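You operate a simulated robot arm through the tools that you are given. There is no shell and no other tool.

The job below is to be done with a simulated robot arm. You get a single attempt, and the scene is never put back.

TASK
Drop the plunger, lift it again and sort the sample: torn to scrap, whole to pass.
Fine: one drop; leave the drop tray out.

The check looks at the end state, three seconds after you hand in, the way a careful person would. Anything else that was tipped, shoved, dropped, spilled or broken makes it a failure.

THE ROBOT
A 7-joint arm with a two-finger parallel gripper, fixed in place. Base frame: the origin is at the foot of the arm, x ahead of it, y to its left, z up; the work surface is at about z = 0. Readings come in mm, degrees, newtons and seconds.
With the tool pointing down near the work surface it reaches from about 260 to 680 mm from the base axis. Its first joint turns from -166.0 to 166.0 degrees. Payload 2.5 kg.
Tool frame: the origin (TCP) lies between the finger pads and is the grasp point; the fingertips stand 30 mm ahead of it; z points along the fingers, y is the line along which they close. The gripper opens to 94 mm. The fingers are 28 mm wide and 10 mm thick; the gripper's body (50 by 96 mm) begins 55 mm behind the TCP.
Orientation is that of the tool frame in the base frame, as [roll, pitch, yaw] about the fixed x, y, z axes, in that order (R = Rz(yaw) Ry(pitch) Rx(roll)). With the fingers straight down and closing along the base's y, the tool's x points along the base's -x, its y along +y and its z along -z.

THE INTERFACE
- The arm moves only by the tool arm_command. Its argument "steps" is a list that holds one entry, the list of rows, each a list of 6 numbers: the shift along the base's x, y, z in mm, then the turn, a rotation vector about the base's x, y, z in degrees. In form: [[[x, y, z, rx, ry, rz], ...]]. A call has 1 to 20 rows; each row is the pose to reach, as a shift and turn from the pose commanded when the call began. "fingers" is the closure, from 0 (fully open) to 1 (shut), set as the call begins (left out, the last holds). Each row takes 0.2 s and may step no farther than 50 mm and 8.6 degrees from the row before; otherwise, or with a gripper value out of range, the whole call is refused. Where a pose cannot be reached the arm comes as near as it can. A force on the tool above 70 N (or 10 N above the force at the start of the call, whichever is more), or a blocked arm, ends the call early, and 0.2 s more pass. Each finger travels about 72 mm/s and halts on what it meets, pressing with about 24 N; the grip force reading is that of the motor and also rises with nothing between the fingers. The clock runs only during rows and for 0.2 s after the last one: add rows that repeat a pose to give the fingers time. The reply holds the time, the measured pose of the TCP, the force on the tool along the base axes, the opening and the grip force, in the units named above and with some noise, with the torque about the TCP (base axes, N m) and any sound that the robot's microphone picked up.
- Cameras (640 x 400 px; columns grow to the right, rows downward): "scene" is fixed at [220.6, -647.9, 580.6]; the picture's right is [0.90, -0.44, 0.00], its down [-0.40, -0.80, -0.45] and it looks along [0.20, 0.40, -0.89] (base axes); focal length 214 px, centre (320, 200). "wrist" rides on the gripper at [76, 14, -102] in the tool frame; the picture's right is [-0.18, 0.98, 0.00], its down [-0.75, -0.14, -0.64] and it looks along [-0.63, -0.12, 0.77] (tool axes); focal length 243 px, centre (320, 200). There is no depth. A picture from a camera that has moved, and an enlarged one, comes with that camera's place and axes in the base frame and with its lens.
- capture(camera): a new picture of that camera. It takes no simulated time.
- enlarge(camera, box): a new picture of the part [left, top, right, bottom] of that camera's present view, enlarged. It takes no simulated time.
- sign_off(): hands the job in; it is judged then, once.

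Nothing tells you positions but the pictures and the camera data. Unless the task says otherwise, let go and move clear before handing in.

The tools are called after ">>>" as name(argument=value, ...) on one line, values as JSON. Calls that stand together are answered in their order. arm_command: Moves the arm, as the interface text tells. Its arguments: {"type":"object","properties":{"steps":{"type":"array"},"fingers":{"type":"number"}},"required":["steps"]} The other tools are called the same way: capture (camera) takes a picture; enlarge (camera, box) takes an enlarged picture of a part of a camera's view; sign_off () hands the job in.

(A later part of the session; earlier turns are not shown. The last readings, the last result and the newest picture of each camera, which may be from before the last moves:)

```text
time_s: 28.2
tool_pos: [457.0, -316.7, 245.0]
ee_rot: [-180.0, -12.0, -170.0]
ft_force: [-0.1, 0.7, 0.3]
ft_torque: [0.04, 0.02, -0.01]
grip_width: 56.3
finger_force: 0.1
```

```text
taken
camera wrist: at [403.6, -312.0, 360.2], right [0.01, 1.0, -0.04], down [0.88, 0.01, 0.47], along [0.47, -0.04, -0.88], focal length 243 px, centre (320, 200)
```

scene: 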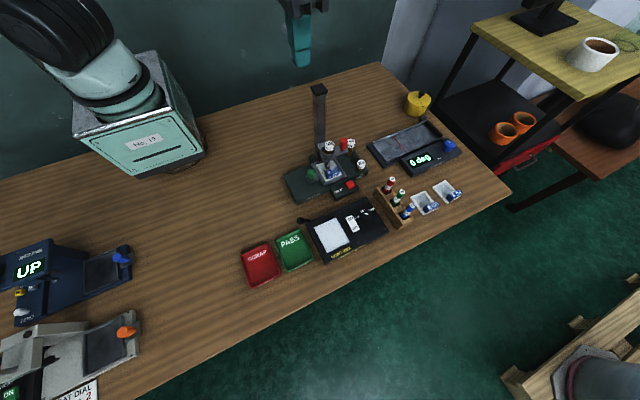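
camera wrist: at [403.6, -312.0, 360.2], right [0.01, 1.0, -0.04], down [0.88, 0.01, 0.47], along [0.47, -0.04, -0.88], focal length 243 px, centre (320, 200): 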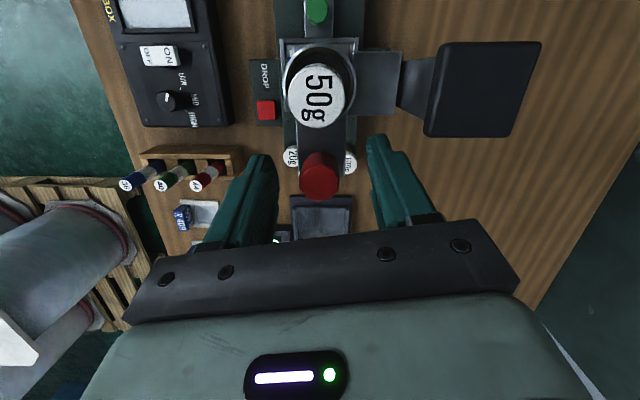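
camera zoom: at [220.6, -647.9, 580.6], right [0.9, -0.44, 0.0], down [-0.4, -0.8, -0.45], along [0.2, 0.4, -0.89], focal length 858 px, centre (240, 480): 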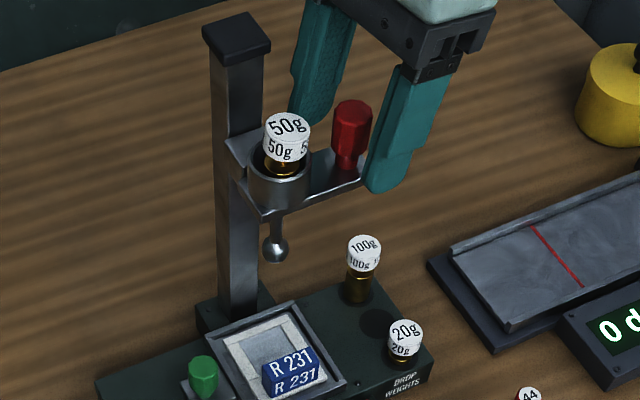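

The plunger stays latched and released cleanly. I'll raise the hand clear and reposition it to view the sample and the green tray knob.

>>> arm_command(steps=[[[0, 0, 10, 0, 0, 0], [0, 0, 30, 0, 0, 0], [0, 0, 60, 0, 0, 0], [0, 0, 95, 0, 0, 0], [-20, 0, 100, 0, -4, -3], [-50, 2, 100, 0, -8, -6], [-90, 4, 100, 0, -12, -10], [-125, 5, 90, 0, -12, -10], [-160, 6, 85, 0, -12, -10], [-160, 6, 85, 0, -12, -10]]])

>>> capture(camera="wrist")

>>> enlarge(camera="scene", box=[300, 145, 370, 205])

>>> enlarge(camera="scene", box=[305, 75, 375, 150])

```text
time_s: 30.4
tool_pos: [299.0, -309.8, 327.1]
ee_rot: [-179.0, 0.0, 179.7]
ft_force: [-0.4, -0.7, -0.4]
ft_torque: [-0.01, -0.02, 0.01]
grip_width: 56.5
finger_force: 0.1
```

```text
taken
camera wrist: at [222.1, -294.6, 431.7], right [0.19, 0.98, -0.02], down [0.75, -0.13, 0.64], along [0.63, -0.13, -0.76], focal length 243 px, centre (320, 200)
```

wrist: 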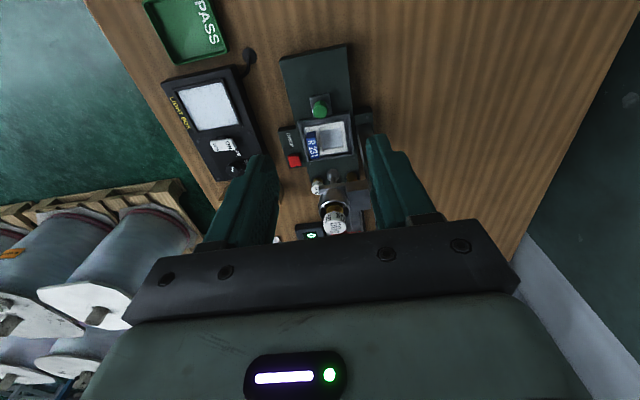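

```text
6.67 times, centred on (335, 175) of scene
camera zoom: at [220.6, -647.9, 580.6], right [0.9, -0.44, 0.0], down [-0.4, -0.8, -0.45], along [0.2, 0.4, -0.89], focal length 1430 px, centre (220, 367)
```

zoom: 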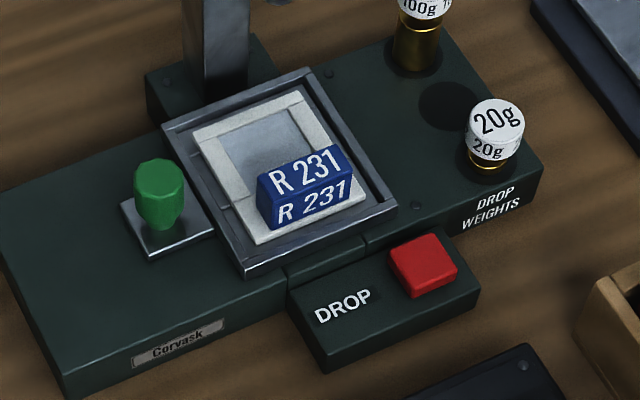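

```text
5.33 times, centred on (340, 112) of scene
camera zoom: at [220.6, -647.9, 580.6], right [0.9, -0.44, 0.0], down [-0.4, -0.8, -0.45], along [0.2, 0.4, -0.89], focal length 1144 px, centre (213, 667)
```

zoom: 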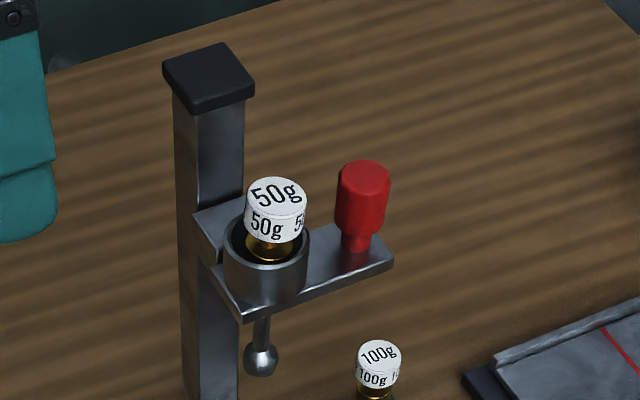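

The plunger is back up at its starting height. Now a close look at the film window of sample R 231 from both cameras.

>>> enlarge(camera="wrist", box=[295, 85, 365, 175])

>>> enlarge(camera="scene", box=[318, 153, 348, 183])

>>> enlarge(camera="wrist", box=[300, 112, 360, 165])

```text
4.44 times, centred on (330, 130) of wrist
camera zoom: at [222.1, -294.6, 431.7], right [0.19, 0.98, -0.02], down [0.75, -0.13, 0.64], along [0.63, -0.13, -0.76], focal length 1078 px, centre (276, 511)
```

zoom: 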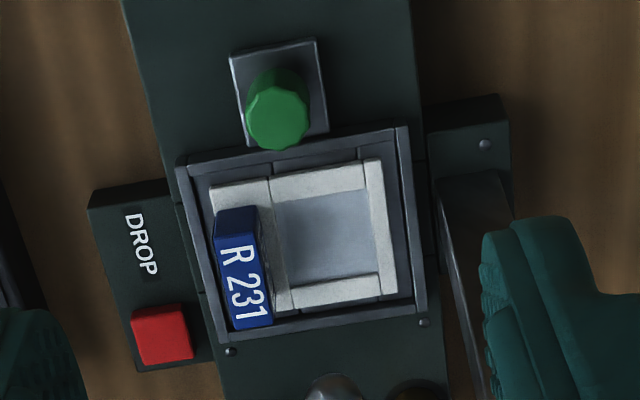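

```text
13.33 times, centred on (333, 168) of scene
camera zoom: at [220.6, -647.9, 580.6], right [0.9, -0.44, 0.0], down [-0.4, -0.8, -0.45], along [0.2, 0.4, -0.89], focal length 2860 px, centre (147, 627)
```

zoom: 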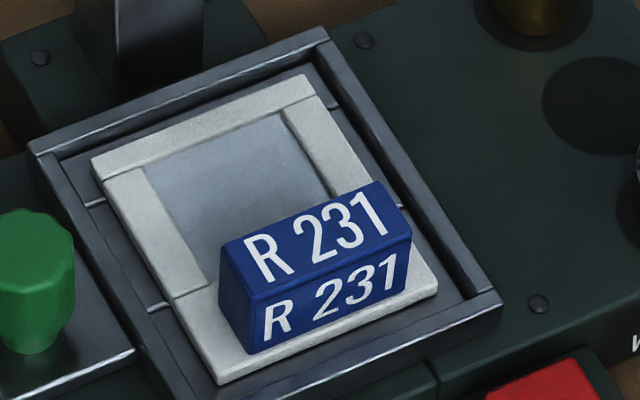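

```text
7.55 times, centred on (330, 138) of wrist
camera zoom: at [222.1, -294.6, 431.7], right [0.19, 0.98, -0.02], down [0.75, -0.13, 0.64], along [0.63, -0.13, -0.76], focal length 1831 px, centre (244, 664)
```

zoom: 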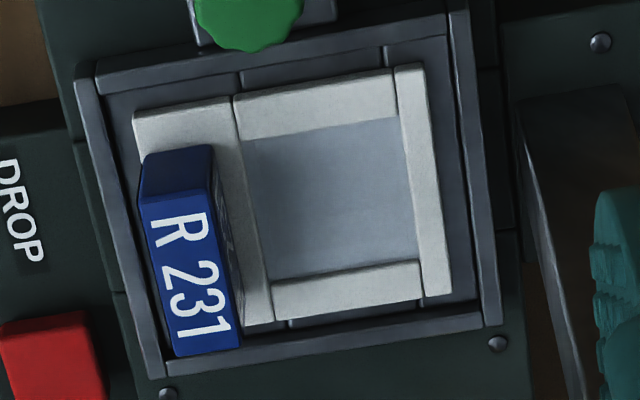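

The film in R 231 looks smooth and unbroken from here, but I'll check again once it is out. Next I'll go to the green knob at about (347.5, −323, top 78), with the hand leaning toward −x to stay away from the raised carriage.

>>> arm_command(steps=[[[10, -3, -20, 0.3, -5, 0.1], [25, -6, -50, 0.6, -10, 0.2], [45, -12, -90, 1, -15, 0.3], [45, -12, -135, 1, -15, 0.3], [45, -12, -175, 1, -15, 0.3], [45, -12, -199, 1, -15, 0.3], [45, -12, -199, 1, -15, 0.3]]])

>>> capture(camera="wrist")

>>> enlarge(camera="scene", box=[250, 40, 400, 220])

```text
time_s: 32.0
tool_pos: [341.4, -323.4, 130.5]
ee_rot: [-180.0, 15.0, 180.0]
ft_force: [0.1, -0.6, -0.7]
ft_torque: [0.03, -0.03, 0.0]
grip_width: 56.2
finger_force: 0.1
```

```text
taken
camera wrist: at [243.4, -309.1, 209.8], right [0.18, 0.98, 0.05], down [0.56, -0.14, 0.81], along [0.81, -0.12, -0.58], focal length 243 px, centre (320, 200)
```

wrist: 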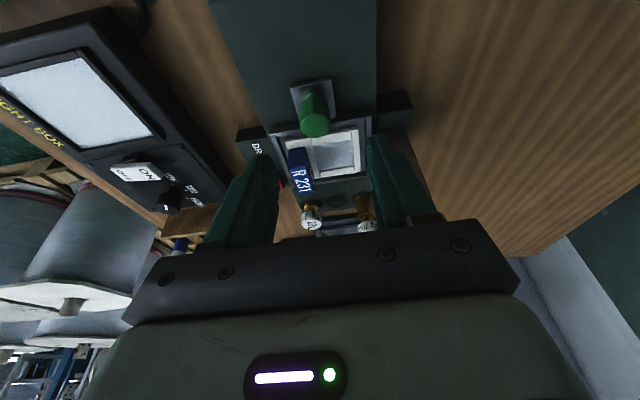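

```text
2.22 times, centred on (325, 130) of scene
camera zoom: at [220.6, -647.9, 580.6], right [0.9, -0.44, 0.0], down [-0.4, -0.8, -0.45], along [0.2, 0.4, -0.89], focal length 477 px, centre (309, 356)
```

zoom: 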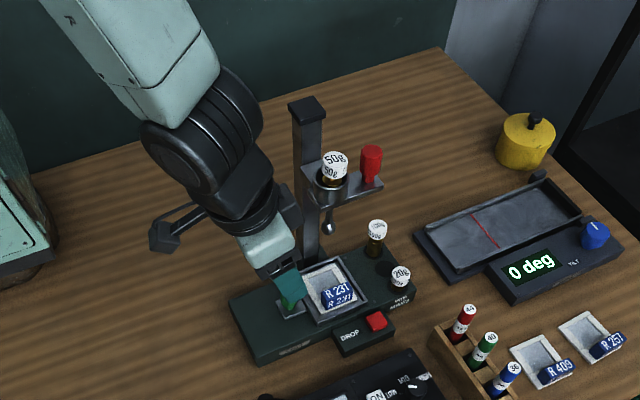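

The knob is between the fingers and everything is clear. Lowering to grasp height.

>>> arm_command(steps=[[[0, 0, -18, 0, 0, 0], [0, 0, -34, 0, 0, 0], [0, 0, -44, 0, 0, 0], [0, 0, -50, 0, 0, 0], [0, 0, -52, 0, 0, 0], [0, 0, -52, 0, 0, 0]]])

>>> capture(camera="wrist")

>>> enlarge(camera="scene", box=[270, 100, 380, 220])

```text
time_s: 33.4
tool_pos: [342.2, -322.5, 78.2]
ee_rot: [180.0, 14.9, 180.0]
ft_force: [0.9, -0.8, -0.7]
ft_torque: [0.0, 0.01, 0.01]
grip_width: 56.3
finger_force: 0.0
```

```text
taken
camera wrist: at [243.6, -308.9, 157.4], right [0.18, 0.98, 0.05], down [0.56, -0.14, 0.81], along [0.81, -0.12, -0.58], focal length 243 px, centre (320, 200)
```

wrist: 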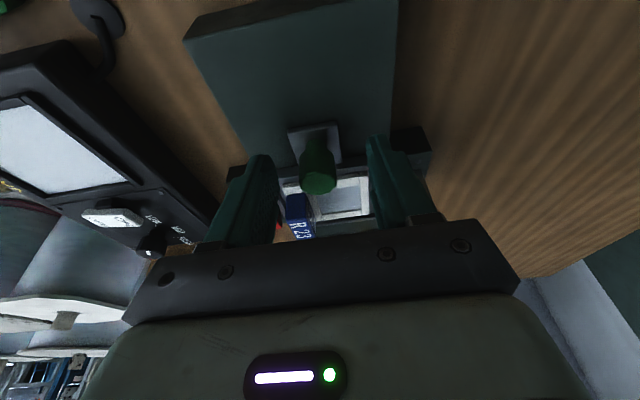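

```text
3.33 times, centred on (325, 160) of scene
camera zoom: at [220.6, -647.9, 580.6], right [0.9, -0.44, 0.0], down [-0.4, -0.8, -0.45], along [0.2, 0.4, -0.89], focal length 715 px, centre (303, 333)
```

zoom: 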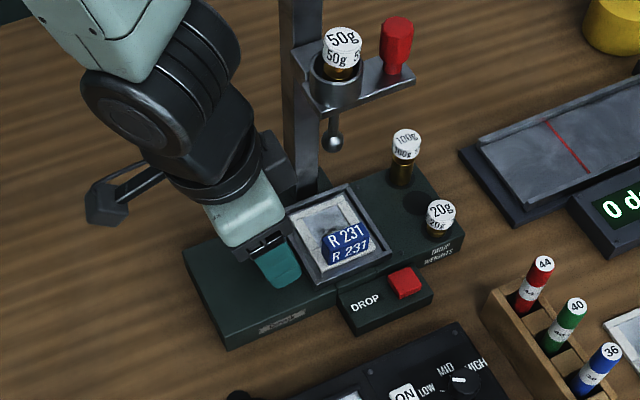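

>>> arm_command(steps=[[[0, 0, 0, 0, 0, 0], [0, 0, 0, 0, 0, 0], [0, 0, 0, 0, 0, 0], [0, 0, 0, 0, 0, 0]]], fingers=1)

```text
time_s: 34.4
tool_pos: [343.0, -325.4, 78.1]
ee_rot: [-179.7, 15.0, 179.9]
ft_force: [-0.1, -19.1, -7.3]
ft_torque: [-0.56, -0.02, -0.16]
grip_width: 21.0
finger_force: 45.2
```

The knob is gripped at 21 mm but 1–2 mm off centre in y. I'll relax that, then pull the tray slowly toward −x.

>>> arm_command(steps=[[[0, -1, 0, 0, 0, 0], [0, -2, 0, 0, 0, 0], [0, -2, 0, 0, 0, 0]]])

>>> arm_command(steps=[[[-3, 0, 0, 0, 0, 0], [-8, 0, 0, 0, 0, 0], [-14, 0, 0, 0, 0, 0], [-20, 0, 0, 0, 0, 0], [-20, 0, 0, 0, 0, 0]]])

>>> enlarge(camera="scene", box=[270, 100, 380, 220])

```text
time_s: 35.2
tool_pos: [343.1, -324.8, 78.2]
ee_rot: [-179.9, 14.8, -179.9]
ft_force: [-1.5, -17.7, -1.3]
ft_torque: [-0.44, 0.06, -0.18]
grip_width: 21.0
finger_force: 45.1
```

```text
time_s: 36.4
tool_pos: [322.3, -325.1, 78.9]
ee_rot: [-179.9, 14.9, 180.0]
ft_force: [0.4, -15.9, 5.6]
ft_torque: [-0.48, -0.18, -0.17]
grip_width: 21.3
finger_force: 45.1
```

```text
3.33 times, centred on (325, 160) of scene
camera zoom: at [220.6, -647.9, 580.6], right [0.9, -0.44, 0.0], down [-0.4, -0.8, -0.45], along [0.2, 0.4, -0.89], focal length 715 px, centre (303, 333)
```

zoom: 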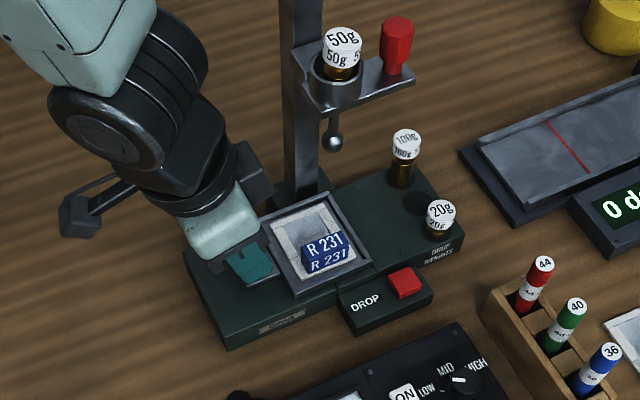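

The tray slides easily. I'll keep pulling in stages until it reaches its out stop.

>>> arm_command(steps=[[[-6, 0, 0, 0, 0, 0], [-12, 0, 0, 0, 0, 0], [-18, 0, 0, 0, 0, 0], [-24, 0, 0, 0, 0, 0], [-28, 0, 0, 0, 0, 0], [-28, 0, 0, 0, 0, 0]]])

>>> enlarge(camera="scene", box=[270, 100, 380, 220])

```text
time_s: 37.8
tool_pos: [293.2, -325.1, 78.2]
ee_rot: [-179.9, 14.9, 180.0]
ft_force: [-0.3, -20.4, -3.9]
ft_torque: [-0.59, -0.58, -0.17]
grip_width: 21.1
finger_force: 44.5
```

```text
3.33 times, centred on (325, 160) of scene
camera zoom: at [220.6, -647.9, 580.6], right [0.9, -0.44, 0.0], down [-0.4, -0.8, -0.45], along [0.2, 0.4, -0.89], focal length 715 px, centre (303, 333)
```

zoom: 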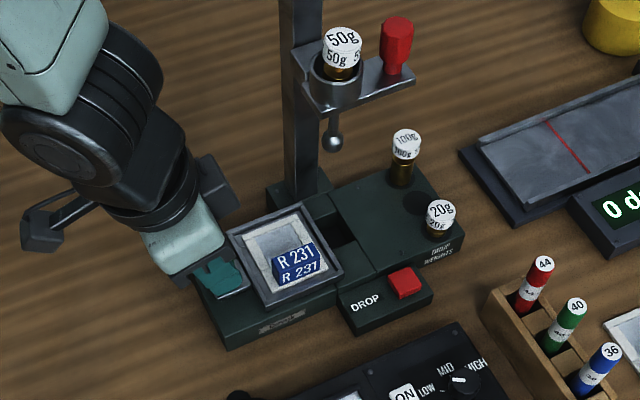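

>>> arm_command(steps=[[[-4, 0, 0, 0, 0, 0], [-8, 0, 0, 0, 0, 0], [-12, 0, 0, 0, 0, 0], [-16, 0, 0, 0, 0, 0], [-16, 0, 0, 0, 0, 0]]])

>>> enlarge(camera="scene", box=[270, 100, 380, 220])

```text
time_s: 39.0
tool_pos: [278.9, -325.4, 77.8]
ee_rot: [-179.9, 14.9, -180.0]
ft_force: [0.0, -21.0, -7.1]
ft_torque: [-0.59, 0.16, -0.15]
grip_width: 21.2
finger_force: 45.1
```

```text
3.33 times, centred on (325, 160) of scene
camera zoom: at [220.6, -647.9, 580.6], right [0.9, -0.44, 0.0], down [-0.4, -0.8, -0.45], along [0.2, 0.4, -0.89], focal length 715 px, centre (303, 333)
```

zoom: 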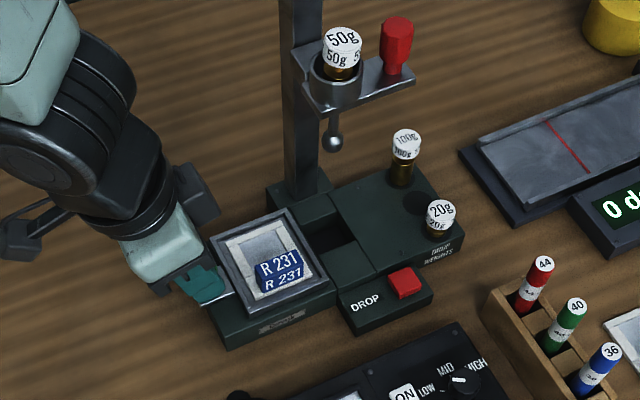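

The tray is out about 64 mm with no stop felt yet. I'll pull on gently in small steps, watching for resistance.

>>> arm_command(steps=[[[-2, 0, 0, 0, 0, 0], [-4, 0, 0, 0, 0, 0], [-6, 0, 0, 0, 0, 0], [-6, 0, 0, 0, 0, 0]]])

```text
time_s: 40.0
tool_pos: [271.7, -324.5, 78.0]
ee_rot: [-180.0, 14.8, 180.0]
ft_force: [-0.3, -21.0, -14.3]
ft_torque: [-0.57, -0.16, -0.18]
grip_width: 20.9
finger_force: 44.9
```

>>> arm_command(steps=[[[-2, 0, -0.5, 0, 0, 0], [-4, 0, -0.5, 0, 0, 0], [-4, 0, -0.5, 0, 0, 0]]])

>>> enlarge(camera="scene", box=[270, 100, 380, 220])

```text
time_s: 40.8
tool_pos: [268.4, -324.4, 79.2]
ee_rot: [-179.9, 14.9, -179.9]
ft_force: [0.1, -16.7, 9.6]
ft_torque: [-0.5, 0.36, -0.11]
grip_width: 21.1
finger_force: 45.1
```

```text
3.33 times, centred on (325, 160) of scene
camera zoom: at [220.6, -647.9, 580.6], right [0.9, -0.44, 0.0], down [-0.4, -0.8, -0.45], along [0.2, 0.4, -0.89], focal length 715 px, centre (303, 333)
```

zoom: 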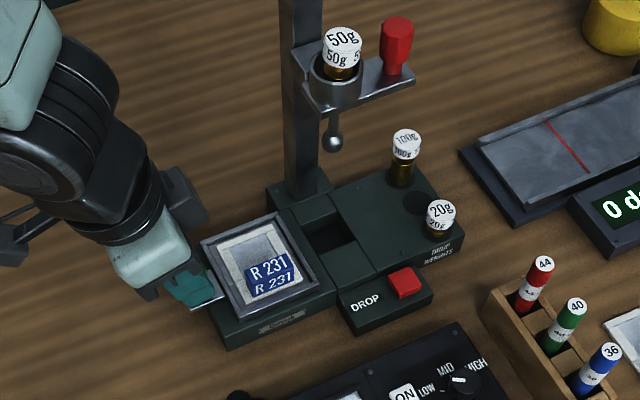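

>>> arm_command(steps=[[[-2, 0, 0, 0, 0, 0], [-4, 0, 0, 0, 0, 0], [-4, 0, 0, 0, 0, 0]]])

```text
time_s: 41.6
tool_pos: [267.8, -325.3, 77.9]
ee_rot: [-179.9, 15.3, -179.8]
ft_force: [19.9, -13.7, -2.0]
ft_torque: [-0.4, -0.43, -0.01]
grip_width: 20.9
finger_force: 44.8
```

Fx rose to 20 N with no further motion, so that is the tray's out stop. I'll relax the pull and release the knob.

>>> arm_command(steps=[[[1.5, 0, 0, 0, 0, 0], [3, -1, 0, 0, 0, 0], [3, -1, 0, 0, 0, 0]]])

>>> arm_command(steps=[[[0, 0, 0, 0, 0, 0], [0, 0, 0, 0, 0, 0], [0, 0, 0, 0, 0, 0]]], fingers=0.4)

>>> arm_command(steps=[[[0, 0, 15, 0, 0, 0], [0, 0, 40, 0, 0, 0], [0, 0, 85, 0, 0, 0], [0, 0, 130, 0, 5, 0], [0, 0, 175, 0, 10, 0], [0, 0, 215, 0, 15, 0], [0, 0, 250, 0, 15, 0], [0, 0, 250, 0, 15, 0]]])

>>> capture(camera="wrist")

>>> enlarge(camera="scene", box=[270, 100, 380, 220])

```text
time_s: 42.4
tool_pos: [267.7, -324.4, 77.3]
ee_rot: [-180.0, 14.9, -180.0]
ft_force: [3.0, 2.5, 32.6]
ft_torque: [0.03, -0.55, -0.02]
grip_width: 21.0
finger_force: 45.0
```

```text
time_s: 43.2
tool_pos: [267.6, -325.6, 78.1]
ee_rot: [180.0, 15.0, -180.0]
ft_force: [-0.5, 0.0, -0.1]
ft_torque: [-0.04, -0.02, -0.01]
grip_width: 56.4
finger_force: 0.1
```

```text
time_s: 45.0
tool_pos: [268.6, -324.9, 327.8]
ee_rot: [179.9, -0.1, 180.0]
ft_force: [-0.7, -1.0, -0.1]
ft_torque: [0.0, -0.01, 0.01]
grip_width: 56.4
finger_force: 0.1
```

```text
taken
camera wrist: at [192.7, -311.4, 430.7], right [0.18, 0.98, 0.0], down [0.75, -0.14, 0.64], along [0.63, -0.12, -0.77], focal length 243 px, centre (320, 200)
```

wrist: 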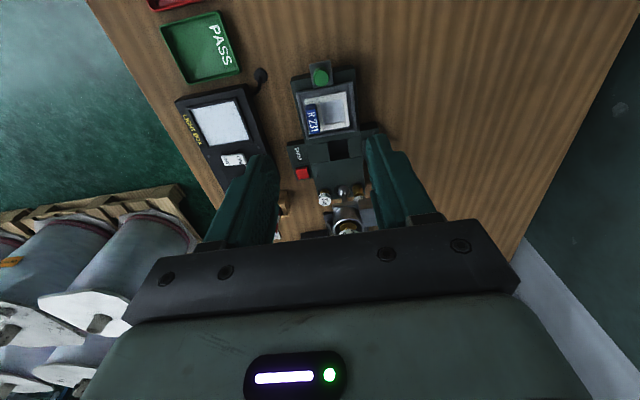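

```text
3.33 times, centred on (325, 160) of scene
camera zoom: at [220.6, -647.9, 580.6], right [0.9, -0.44, 0.0], down [-0.4, -0.8, -0.45], along [0.2, 0.4, -0.89], focal length 715 px, centre (303, 333)
```

zoom: 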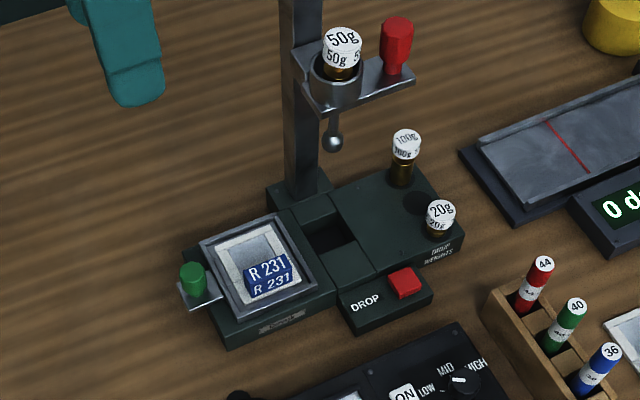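

The tray is fully out and the sample is still in it. Zooming in on the film again.

>>> enlarge(camera="wrist", box=[290, 75, 360, 140])

>>> enlarge(camera="scene", box=[300, 165, 330, 195])

```text
6.15 times, centred on (325, 108) of wrist
camera zoom: at [192.7, -311.4, 430.7], right [0.18, 0.98, 0.0], down [0.75, -0.14, 0.64], along [0.63, -0.12, -0.77], focal length 1493 px, centre (289, 769)
```

zoom: 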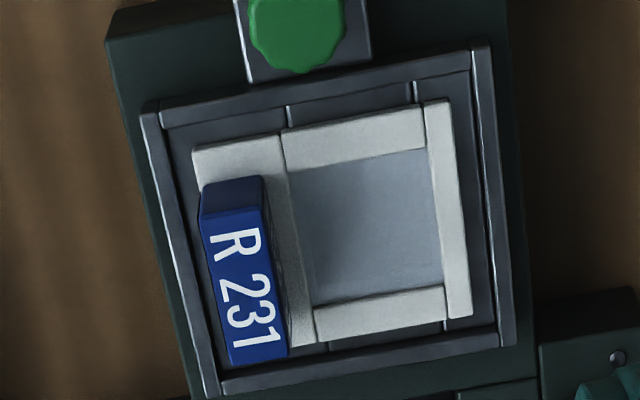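

```text
13.33 times, centred on (315, 180) of scene
camera zoom: at [220.6, -647.9, 580.6], right [0.9, -0.44, 0.0], down [-0.4, -0.8, -0.45], along [0.2, 0.4, -0.89], focal length 2860 px, centre (387, 467)
```

zoom: 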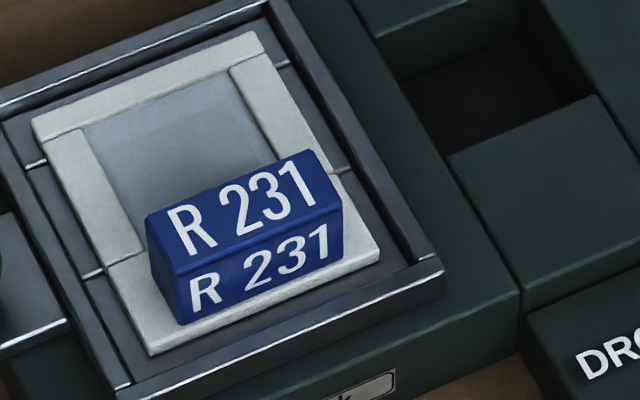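

>>> enlarge(camera="wrist", box=[318, 88, 346, 114])

>>> enlarge(camera="scene", box=[415, 180, 465, 215])

>>> enlarge(camera="scene", box=[302, 167, 320, 183])

```text
15.38 times, centred on (332, 101) of wrist
camera zoom: at [192.7, -311.4, 430.7], right [0.18, 0.98, 0.0], down [0.75, -0.14, 0.64], along [0.63, -0.12, -0.77], focal length 3733 px, centre (135, 1723)
```

zoom: 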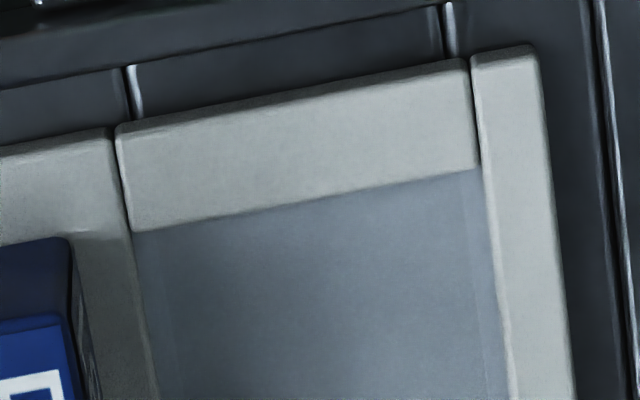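

```text
11.43 times, centred on (440, 198) of scene
camera zoom: at [220.6, -647.9, 580.6], right [0.9, -0.44, 0.0], down [-0.4, -0.8, -0.45], along [0.2, 0.4, -0.89], focal length 2451 px, centre (-1051, 229)
```

zoom: 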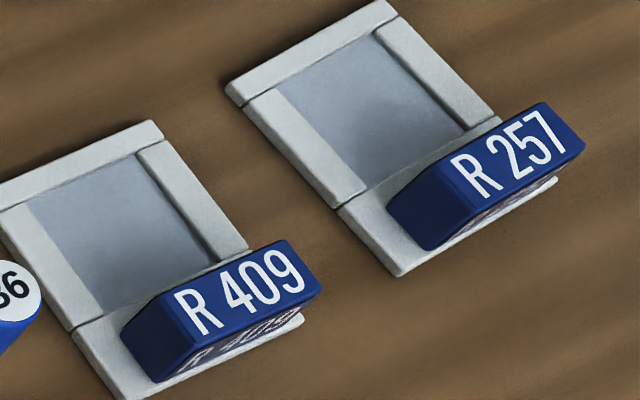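

```text
16.00 times, centred on (311, 175) of scene
camera zoom: at [220.6, -647.9, 580.6], right [0.9, -0.44, 0.0], down [-0.4, -0.8, -0.45], along [0.2, 0.4, -0.89], focal length 3432 px, centre (464, 600)
```

zoom: 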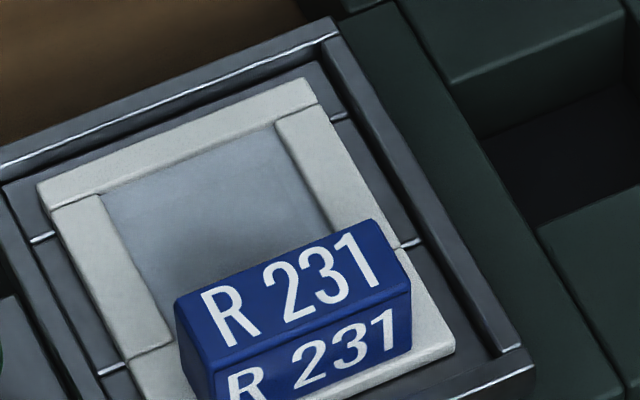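

>>> enlarge(camera="wrist", box=[318, 92, 346, 112])

>>> enlarge(camera="wrist", box=[318, 106, 346, 126])

```text
16.00 times, centred on (332, 102) of wrist
camera zoom: at [192.7, -311.4, 430.7], right [0.18, 0.98, 0.0], down [0.75, -0.14, 0.64], along [0.63, -0.12, -0.77], focal length 3882 px, centre (128, 1768)
```

zoom: 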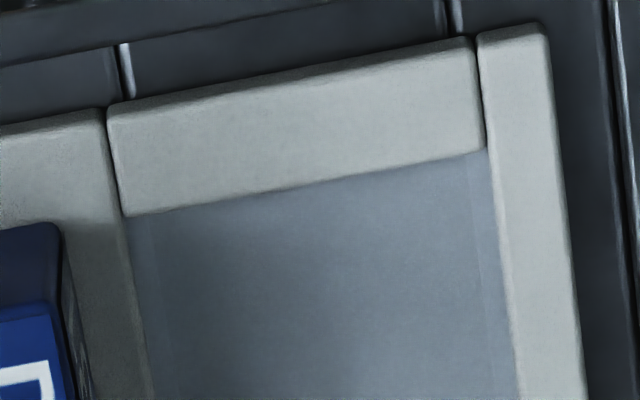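

```text
16.00 times, centred on (332, 116) of wrist
camera zoom: at [192.7, -311.4, 430.7], right [0.18, 0.98, 0.0], down [0.75, -0.14, 0.64], along [0.63, -0.12, -0.77], focal length 3882 px, centre (128, 1544)
```

zoom: 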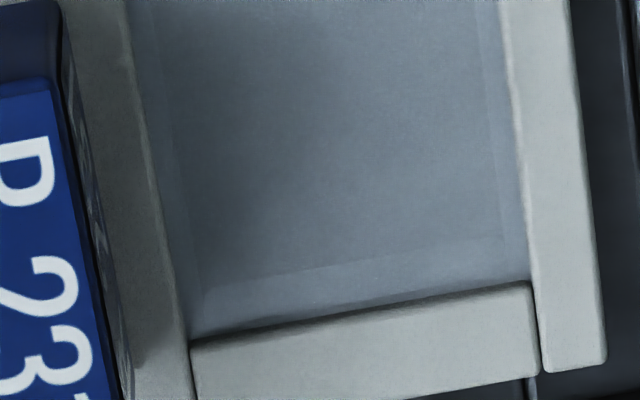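

I see no tear, and the film matches the untouched samples, but I'll check it again against the light box. First I'll go to the tag at about (333, −348, 45–68), with the fingers set about 30 mm apart.

>>> arm_command(steps=[[[20, -7, -30, 0, -5, 0], [40, -15, -65, 0, -10, 0], [60, -22.4, -105, 0, -15, 0], [60, -22.4, -150, 0, -15, 0], [60, -22.4, -187, 0, -15, 0], [60, -22.4, -200, 0, -15, 0], [60, -22.4, -200, 0, -15, 0]]], fingers=0.68)

>>> capture(camera="wrist")

>>> enlarge(camera="scene", box=[260, 80, 380, 220])

```text
time_s: 46.6
tool_pos: [326.9, -348.3, 126.1]
ee_rot: [-180.0, 14.8, -179.9]
ft_force: [-0.1, 0.6, -0.8]
ft_torque: [-0.02, 0.03, -0.03]
grip_width: 30.3
finger_force: 0.0
```

```text
taken
camera wrist: at [228.2, -334.0, 206.3], right [0.18, 0.98, 0.05], down [0.56, -0.14, 0.81], along [0.81, -0.12, -0.58], focal length 243 px, centre (320, 200)
```

wrist: 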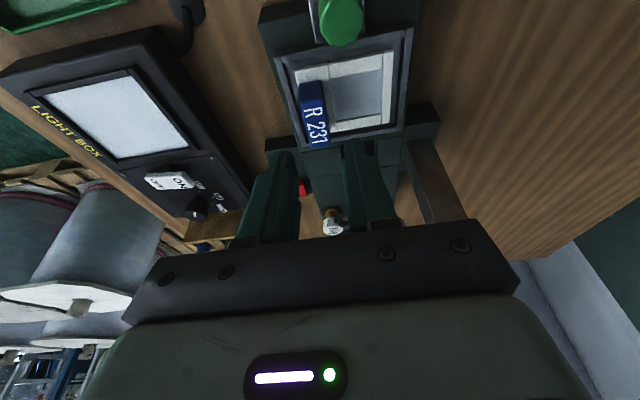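

```text
2.86 times, centred on (320, 150) of scene
camera zoom: at [220.6, -647.9, 580.6], right [0.9, -0.44, 0.0], down [-0.4, -0.8, -0.45], along [0.2, 0.4, -0.89], focal length 613 px, centre (320, 343)
```

zoom: 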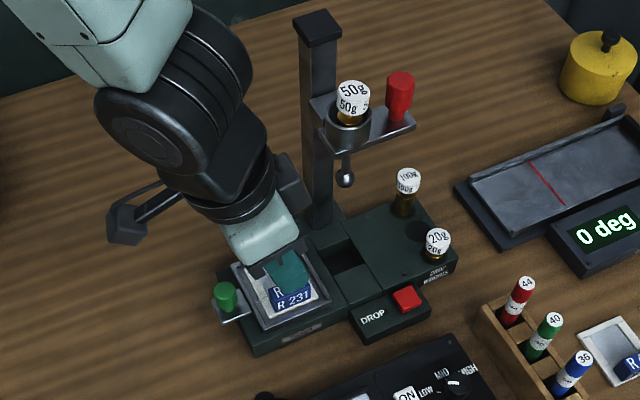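

>>> enlarge(camera="wrist", box=[260, 30, 420, 160])

```text
3.08 times, centred on (340, 95) of wrist
camera zoom: at [228.2, -334.0, 206.3], right [0.18, 0.98, 0.05], down [0.56, -0.14, 0.81], along [0.81, -0.12, -0.58], focal length 746 px, centre (258, 523)
```

zoom: 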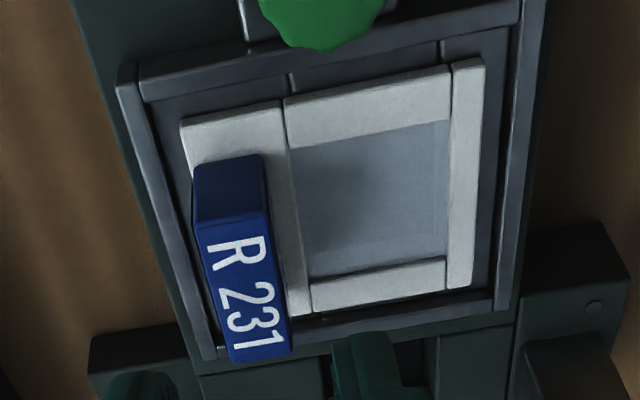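

The tag is centred at about (333.5, −349). I'll lower so the fingertips straddle it, staying above the tray rim at z ≈ 47.

>>> arm_command(steps=[[[0, -0.6, -15, 0, 0, 0], [0, -0.6, -28, 0, 0, 0], [0, -0.6, -36, 0, 0, 0], [0, -0.6, -41, 0, 0, 0], [0, -0.6, -43.5, 0, 0, 0], [0, -0.6, -43.5, 0, 0, 0]]])

>>> enlarge(camera="wrist", box=[240, 40, 440, 240])

>>> enlarge(camera="scene", box=[280, 120, 360, 220])

```text
time_s: 48.0
tool_pos: [327.4, -348.4, 84.2]
ee_rot: [180.0, 15.0, -180.0]
ft_force: [0.0, 0.9, 0.2]
ft_torque: [0.01, 0.0, -0.03]
grip_width: 29.9
finger_force: 0.1
```

```text
2.00 times, centred on (340, 140) of wrist
camera zoom: at [228.6, -334.7, 163.3], right [0.18, 0.98, 0.05], down [0.56, -0.14, 0.81], along [0.81, -0.12, -0.58], focal length 485 px, centre (280, 320)
```

zoom: 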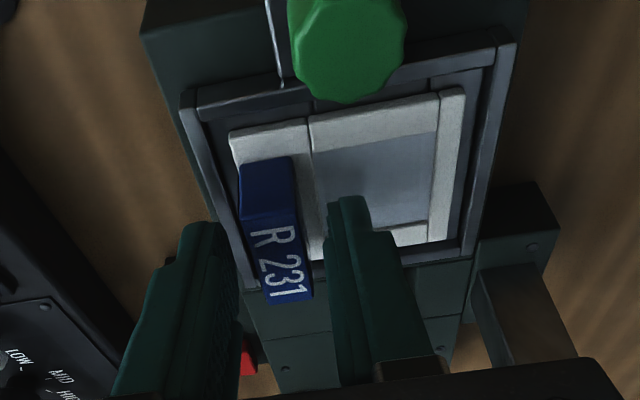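

```text
4.00 times, centred on (320, 170) of scene
camera zoom: at [220.6, -647.9, 580.6], right [0.9, -0.44, 0.0], down [-0.4, -0.8, -0.45], along [0.2, 0.4, -0.89], focal length 858 px, centre (320, 320)
```

zoom: 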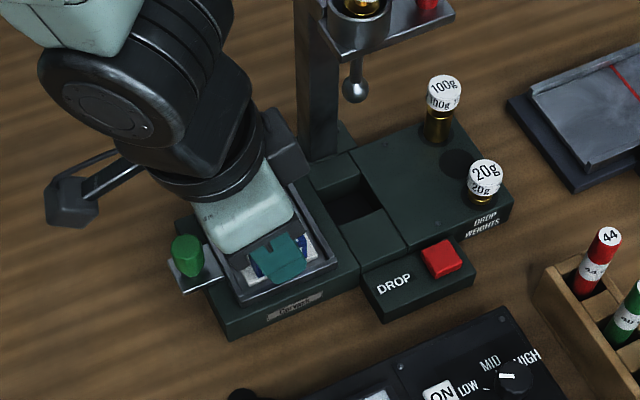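

>>> arm_command(steps=[[[0, 0, 0, 0, 0, 0], [0, 0, 0, 0, 0, 0], [0, 0, 0, 0, 0, 0], [0, 0, 0, 0, 0, 0]]], fingers=1)

>>> enlarge(camera="wrist", box=[240, 40, 440, 240])

```text
time_s: 49.0
tool_pos: [327.5, -349.1, 84.8]
ee_rot: [-180.0, 14.9, -180.0]
ft_force: [0.1, -0.6, 0.0]
ft_torque: [0.0, 0.0, 0.0]
grip_width: 15.0
finger_force: 23.9
```

```text
2.00 times, centred on (340, 140) of wrist
camera zoom: at [228.5, -334.6, 163.4], right [0.18, 0.98, 0.05], down [0.56, -0.14, 0.81], along [0.81, -0.12, -0.58], focal length 485 px, centre (280, 320)
```

zoom: 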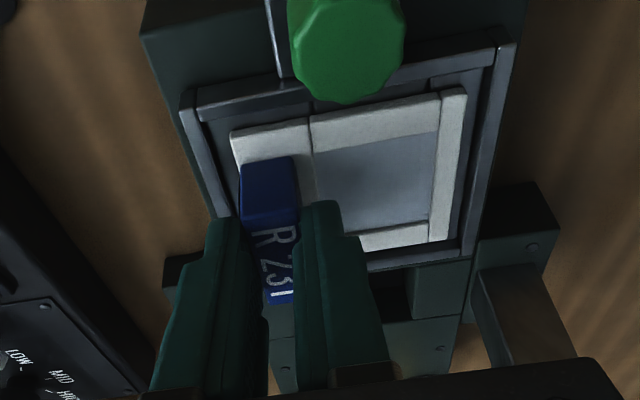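

The tag is held at 15 mm. Lifting straight up gently.

>>> arm_command(steps=[[[0, 0, 4, 0, 0, 0], [0, 0, 10, 0, 0, 0], [0, 0, 20, 0, 0, 0], [0, 0, 32, 0, 0, 0], [0, 0, 45, 0, 0, 0], [0, 0, 60, 0, 0, 0], [0, 0, 75, 0, 0, 0], [0, 0, 75, 0, 0, 0]]])

>>> capture(camera="wrist")

>>> enlarge(camera="scene", box=[280, 120, 360, 220])

```text
time_s: 50.8
tool_pos: [327.8, -349.2, 158.7]
ee_rot: [-179.9, 15.0, -179.9]
ft_force: [0.3, -0.8, 0.4]
ft_torque: [-0.06, 0.02, 0.0]
grip_width: 14.9
finger_force: 24.1
```

```text
taken
camera wrist: at [228.1, -334.6, 238.4], right [0.18, 0.98, 0.05], down [0.56, -0.14, 0.81], along [0.81, -0.12, -0.58], focal length 243 px, centre (320, 200)
```

wrist: 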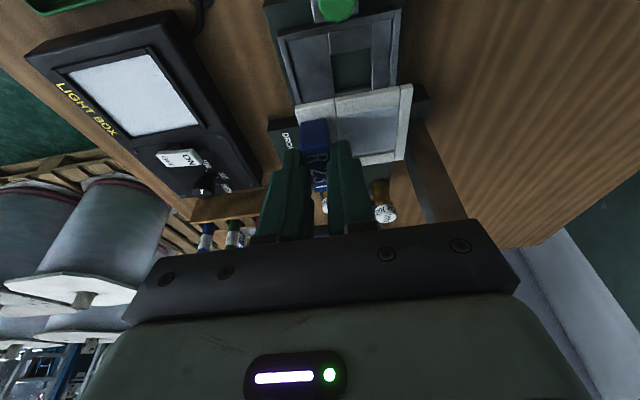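

```text
4.00 times, centred on (320, 170) of scene
camera zoom: at [220.6, -647.9, 580.6], right [0.9, -0.44, 0.0], down [-0.4, -0.8, -0.45], along [0.2, 0.4, -0.89], focal length 858 px, centre (320, 320)
```

zoom: 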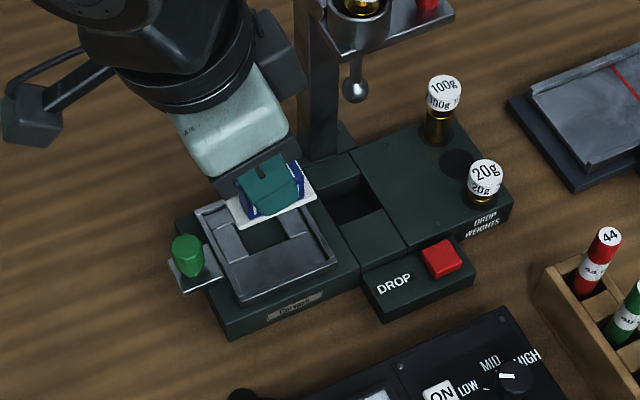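

The sample is up and held steady. Zooming in on the film through the wrist camera.

>>> enlarge(camera="wrist", box=[290, 75, 420, 175])

>>> enlarge(camera="wrist", box=[330, 95, 400, 155])

```text
4.00 times, centred on (355, 125) of wrist
camera zoom: at [228.1, -334.6, 238.4], right [0.18, 0.98, 0.05], down [0.56, -0.14, 0.81], along [0.81, -0.12, -0.58], focal length 970 px, centre (180, 500)
```

zoom: 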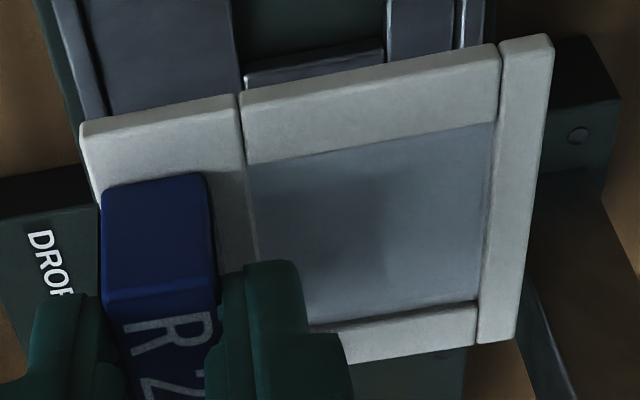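

```text
6.67 times, centred on (365, 125) of wrist
camera zoom: at [228.1, -334.6, 238.4], right [0.18, 0.98, 0.05], down [0.56, -0.14, 0.81], along [0.81, -0.12, -0.58], focal length 1618 px, centre (20, 700)
```

zoom: 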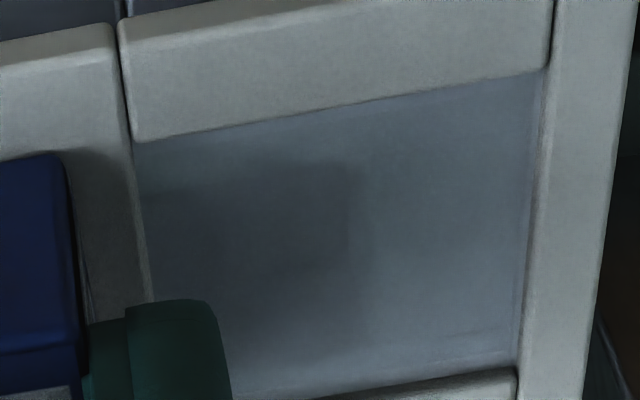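

The film is continuous with no tear visible. To be thorough I'll hold it over the light-box pane at about (324, −507) and look again.

>>> arm_command(steps=[[[-5, -20, 5, 0, 0, 0], [-14, -50, 5, 0, 0, 0], [-22, -85, 5, 0, 0, 0], [-30, -120, 5, 0, 0, 0], [-40, -155, 0, 0, 0, 0], [-47, -180, -10, 0, 0, 0], [-52, -195, -25, 0, 0, 0], [-52, -199, -34, 0, 0, 0], [-52, -199, -34, 0, 0, 0]]])

>>> capture(camera="wrist")

>>> capture(camera="scene")

```text
time_s: 52.8
tool_pos: [274.9, -547.9, 125.3]
ee_rot: [180.0, 14.9, 180.0]
ft_force: [0.5, 0.9, 0.9]
ft_torque: [0.0, 0.0, -0.01]
grip_width: 14.7
finger_force: 23.6
```

```text
taken
camera wrist: at [176.2, -534.2, 204.4], right [0.18, 0.98, 0.05], down [0.56, -0.14, 0.81], along [0.81, -0.12, -0.58], focal length 243 px, centre (320, 200)
```

wrist: 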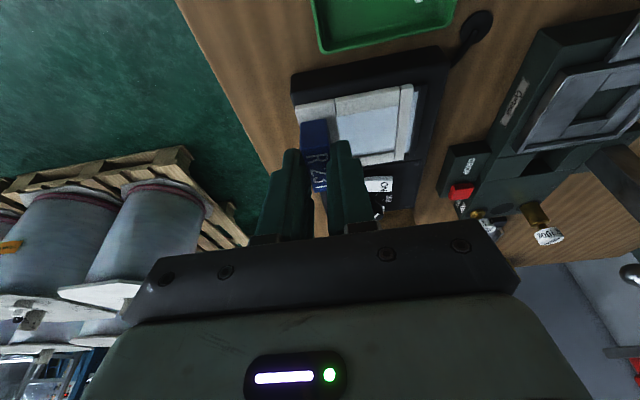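

```text
taken
```

scene: 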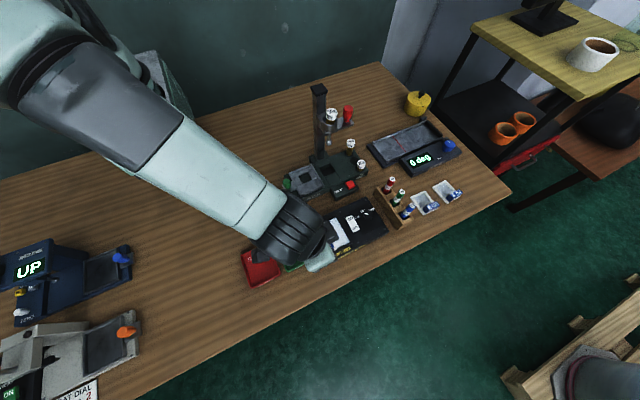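

>>> enlarge(camera="wrist", box=[325, 90, 415, 170])

>>> enlarge(camera="wrist", box=[335, 100, 400, 160])

>>> enlarge(camera="scene", box=[220, 170, 400, 300])

```text
5.00 times, centred on (370, 130) of wrist
camera zoom: at [176.2, -534.2, 204.4], right [0.18, 0.98, 0.05], down [0.56, -0.14, 0.81], along [0.81, -0.12, -0.58], focal length 1213 px, centre (70, 550)
```

zoom: 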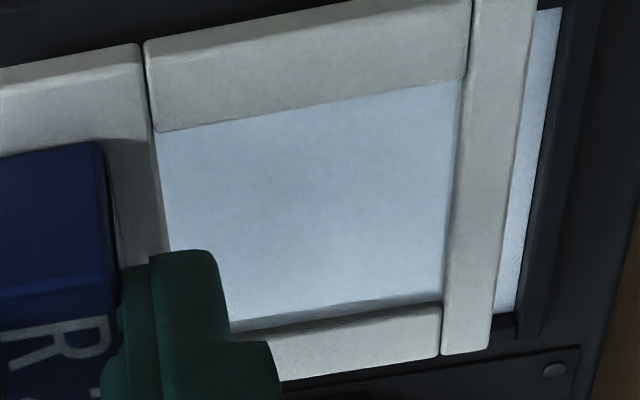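

```text
6.67 times, centred on (368, 130) of wrist
camera zoom: at [176.2, -534.2, 204.4], right [0.18, 0.98, 0.05], down [0.56, -0.14, 0.81], along [0.81, -0.12, -0.58], focal length 1618 px, centre (3, 667)
```

zoom: 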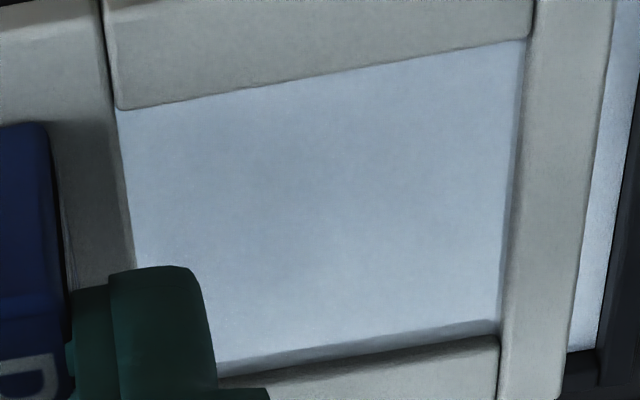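

```text
3.08 times, centred on (310, 235) of scene
camera zoom: at [220.6, -647.9, 580.6], right [0.9, -0.44, 0.0], down [-0.4, -0.8, -0.45], along [0.2, 0.4, -0.89], focal length 660 px, centre (351, 92)
```

zoom: 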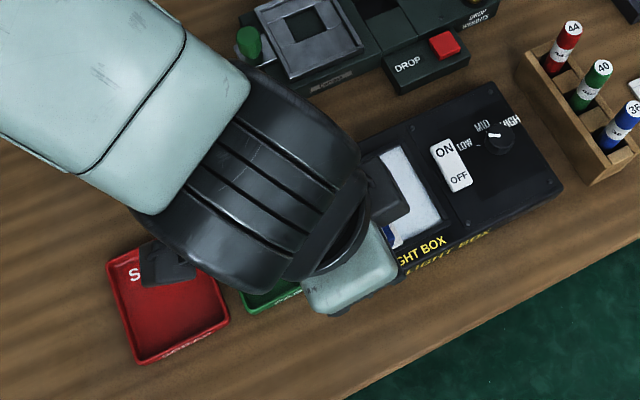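

Against the light box the film is evenly lit with no slit or hole, so the sample is whole and goes to PASS. I'll move over the green tray (x 182–258, y −537 to −448) and check alignment.

>>> arm_command(steps=[[[0, 0, 10, 0, 0, 0], [-15, 8, 20, 0, 0, 0], [-35, 20, 20, 0, 0, 0], [-52, 30, 15, 0, 0, 0], [-61, 36, 5, 0, 0, 0], [-61, 36, 0, 0, 0, 0], [-61, 36, 0, 0, 0, 0]]])

>>> capture(camera="wrist")

>>> enlarge(camera="scene", box=[200, 180, 340, 300])

```text
time_s: 54.4
tool_pos: [214.4, -511.2, 125.0]
ee_rot: [180.0, 14.9, -180.0]
ft_force: [0.5, 0.2, -0.2]
ft_torque: [0.02, 0.0, -0.01]
grip_width: 14.7
finger_force: 24.1
```

```text
taken
camera wrist: at [115.6, -497.8, 204.2], right [0.18, 0.98, 0.05], down [0.56, -0.14, 0.81], along [0.81, -0.12, -0.58], focal length 243 px, centre (320, 200)
```

wrist: 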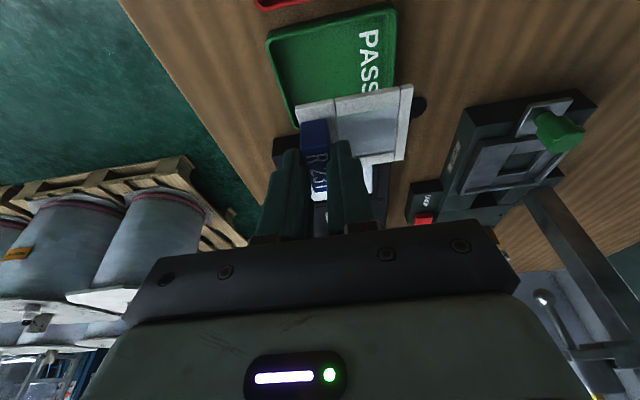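

```text
3.33 times, centred on (270, 240) of scene
camera zoom: at [220.6, -647.9, 580.6], right [0.9, -0.44, 0.0], down [-0.4, -0.8, -0.45], along [0.2, 0.4, -0.89], focal length 715 px, centre (487, 67)
```

zoom: 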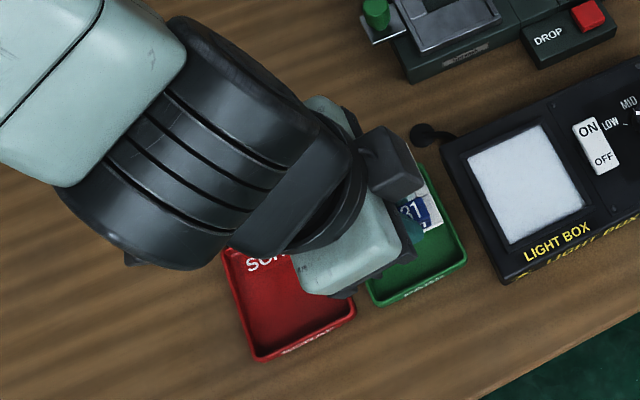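

>>> enlarge(camera="wrist", box=[240, 0, 440, 180])

```text
2.22 times, centred on (340, 90) of wrist
camera zoom: at [115.6, -497.8, 204.2], right [0.18, 0.98, 0.05], down [0.56, -0.14, 0.81], along [0.81, -0.12, -0.58], focal length 539 px, centre (276, 444)
```

zoom: 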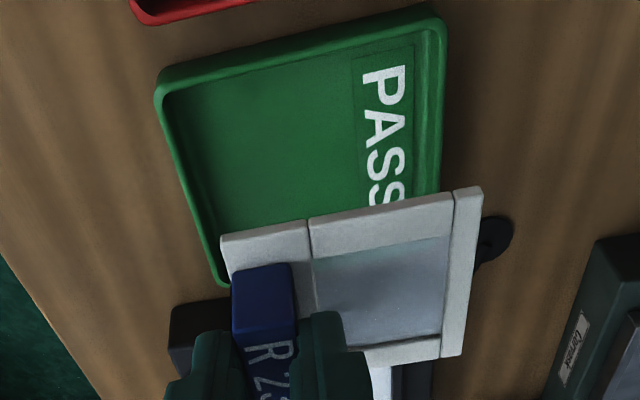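

The sample lines up inside the green tray. Lowering to just above the tray floor.

>>> arm_command(steps=[[[0, -1.5, -20, 0, 0, 0], [0, -1.5, -40, 0, 0, 0], [0, -1.5, -55, 0, 0, 0], [0, -1.5, -64, 0, 0, 0], [0, -1.5, -68, 0, 0, 0], [0, -1.5, -68, 0, 0, 0]]])

>>> capture(camera="wrist")

>>> enlarge(camera="scene", box=[220, 190, 340, 290])

```text
time_s: 55.8
tool_pos: [214.6, -513.3, 56.4]
ee_rot: [-180.0, 14.9, 180.0]
ft_force: [-0.8, 0.3, -0.2]
ft_torque: [-0.01, 0.02, 0.0]
grip_width: 14.8
finger_force: 23.8
```

```text
taken
camera wrist: at [115.5, -498.8, 136.4], right [0.18, 0.98, 0.05], down [0.56, -0.14, 0.81], along [0.81, -0.12, -0.58], focal length 243 px, centre (320, 200)
```

wrist: 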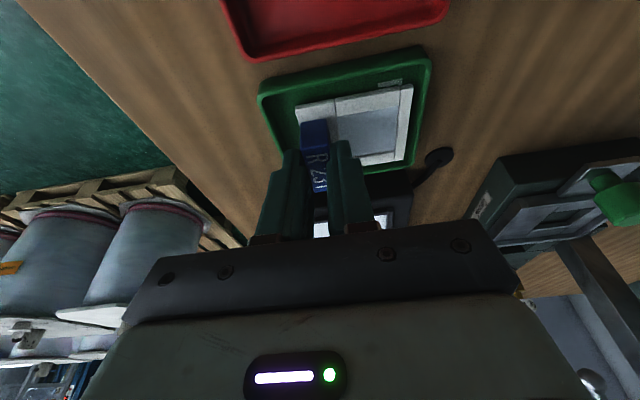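

```text
4.00 times, centred on (280, 240) of scene
camera zoom: at [220.6, -647.9, 580.6], right [0.9, -0.44, 0.0], down [-0.4, -0.8, -0.45], along [0.2, 0.4, -0.89], focal length 858 px, centre (480, 40)
```

zoom: 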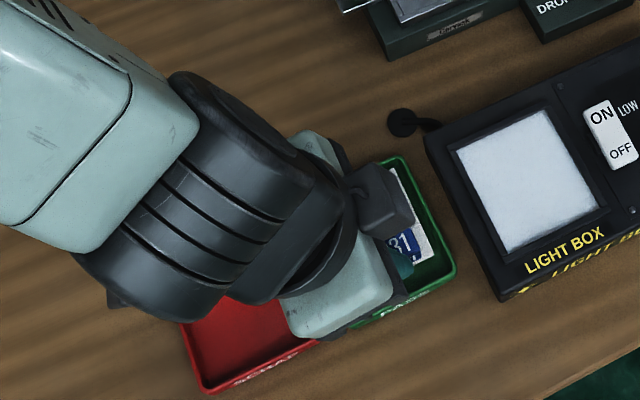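

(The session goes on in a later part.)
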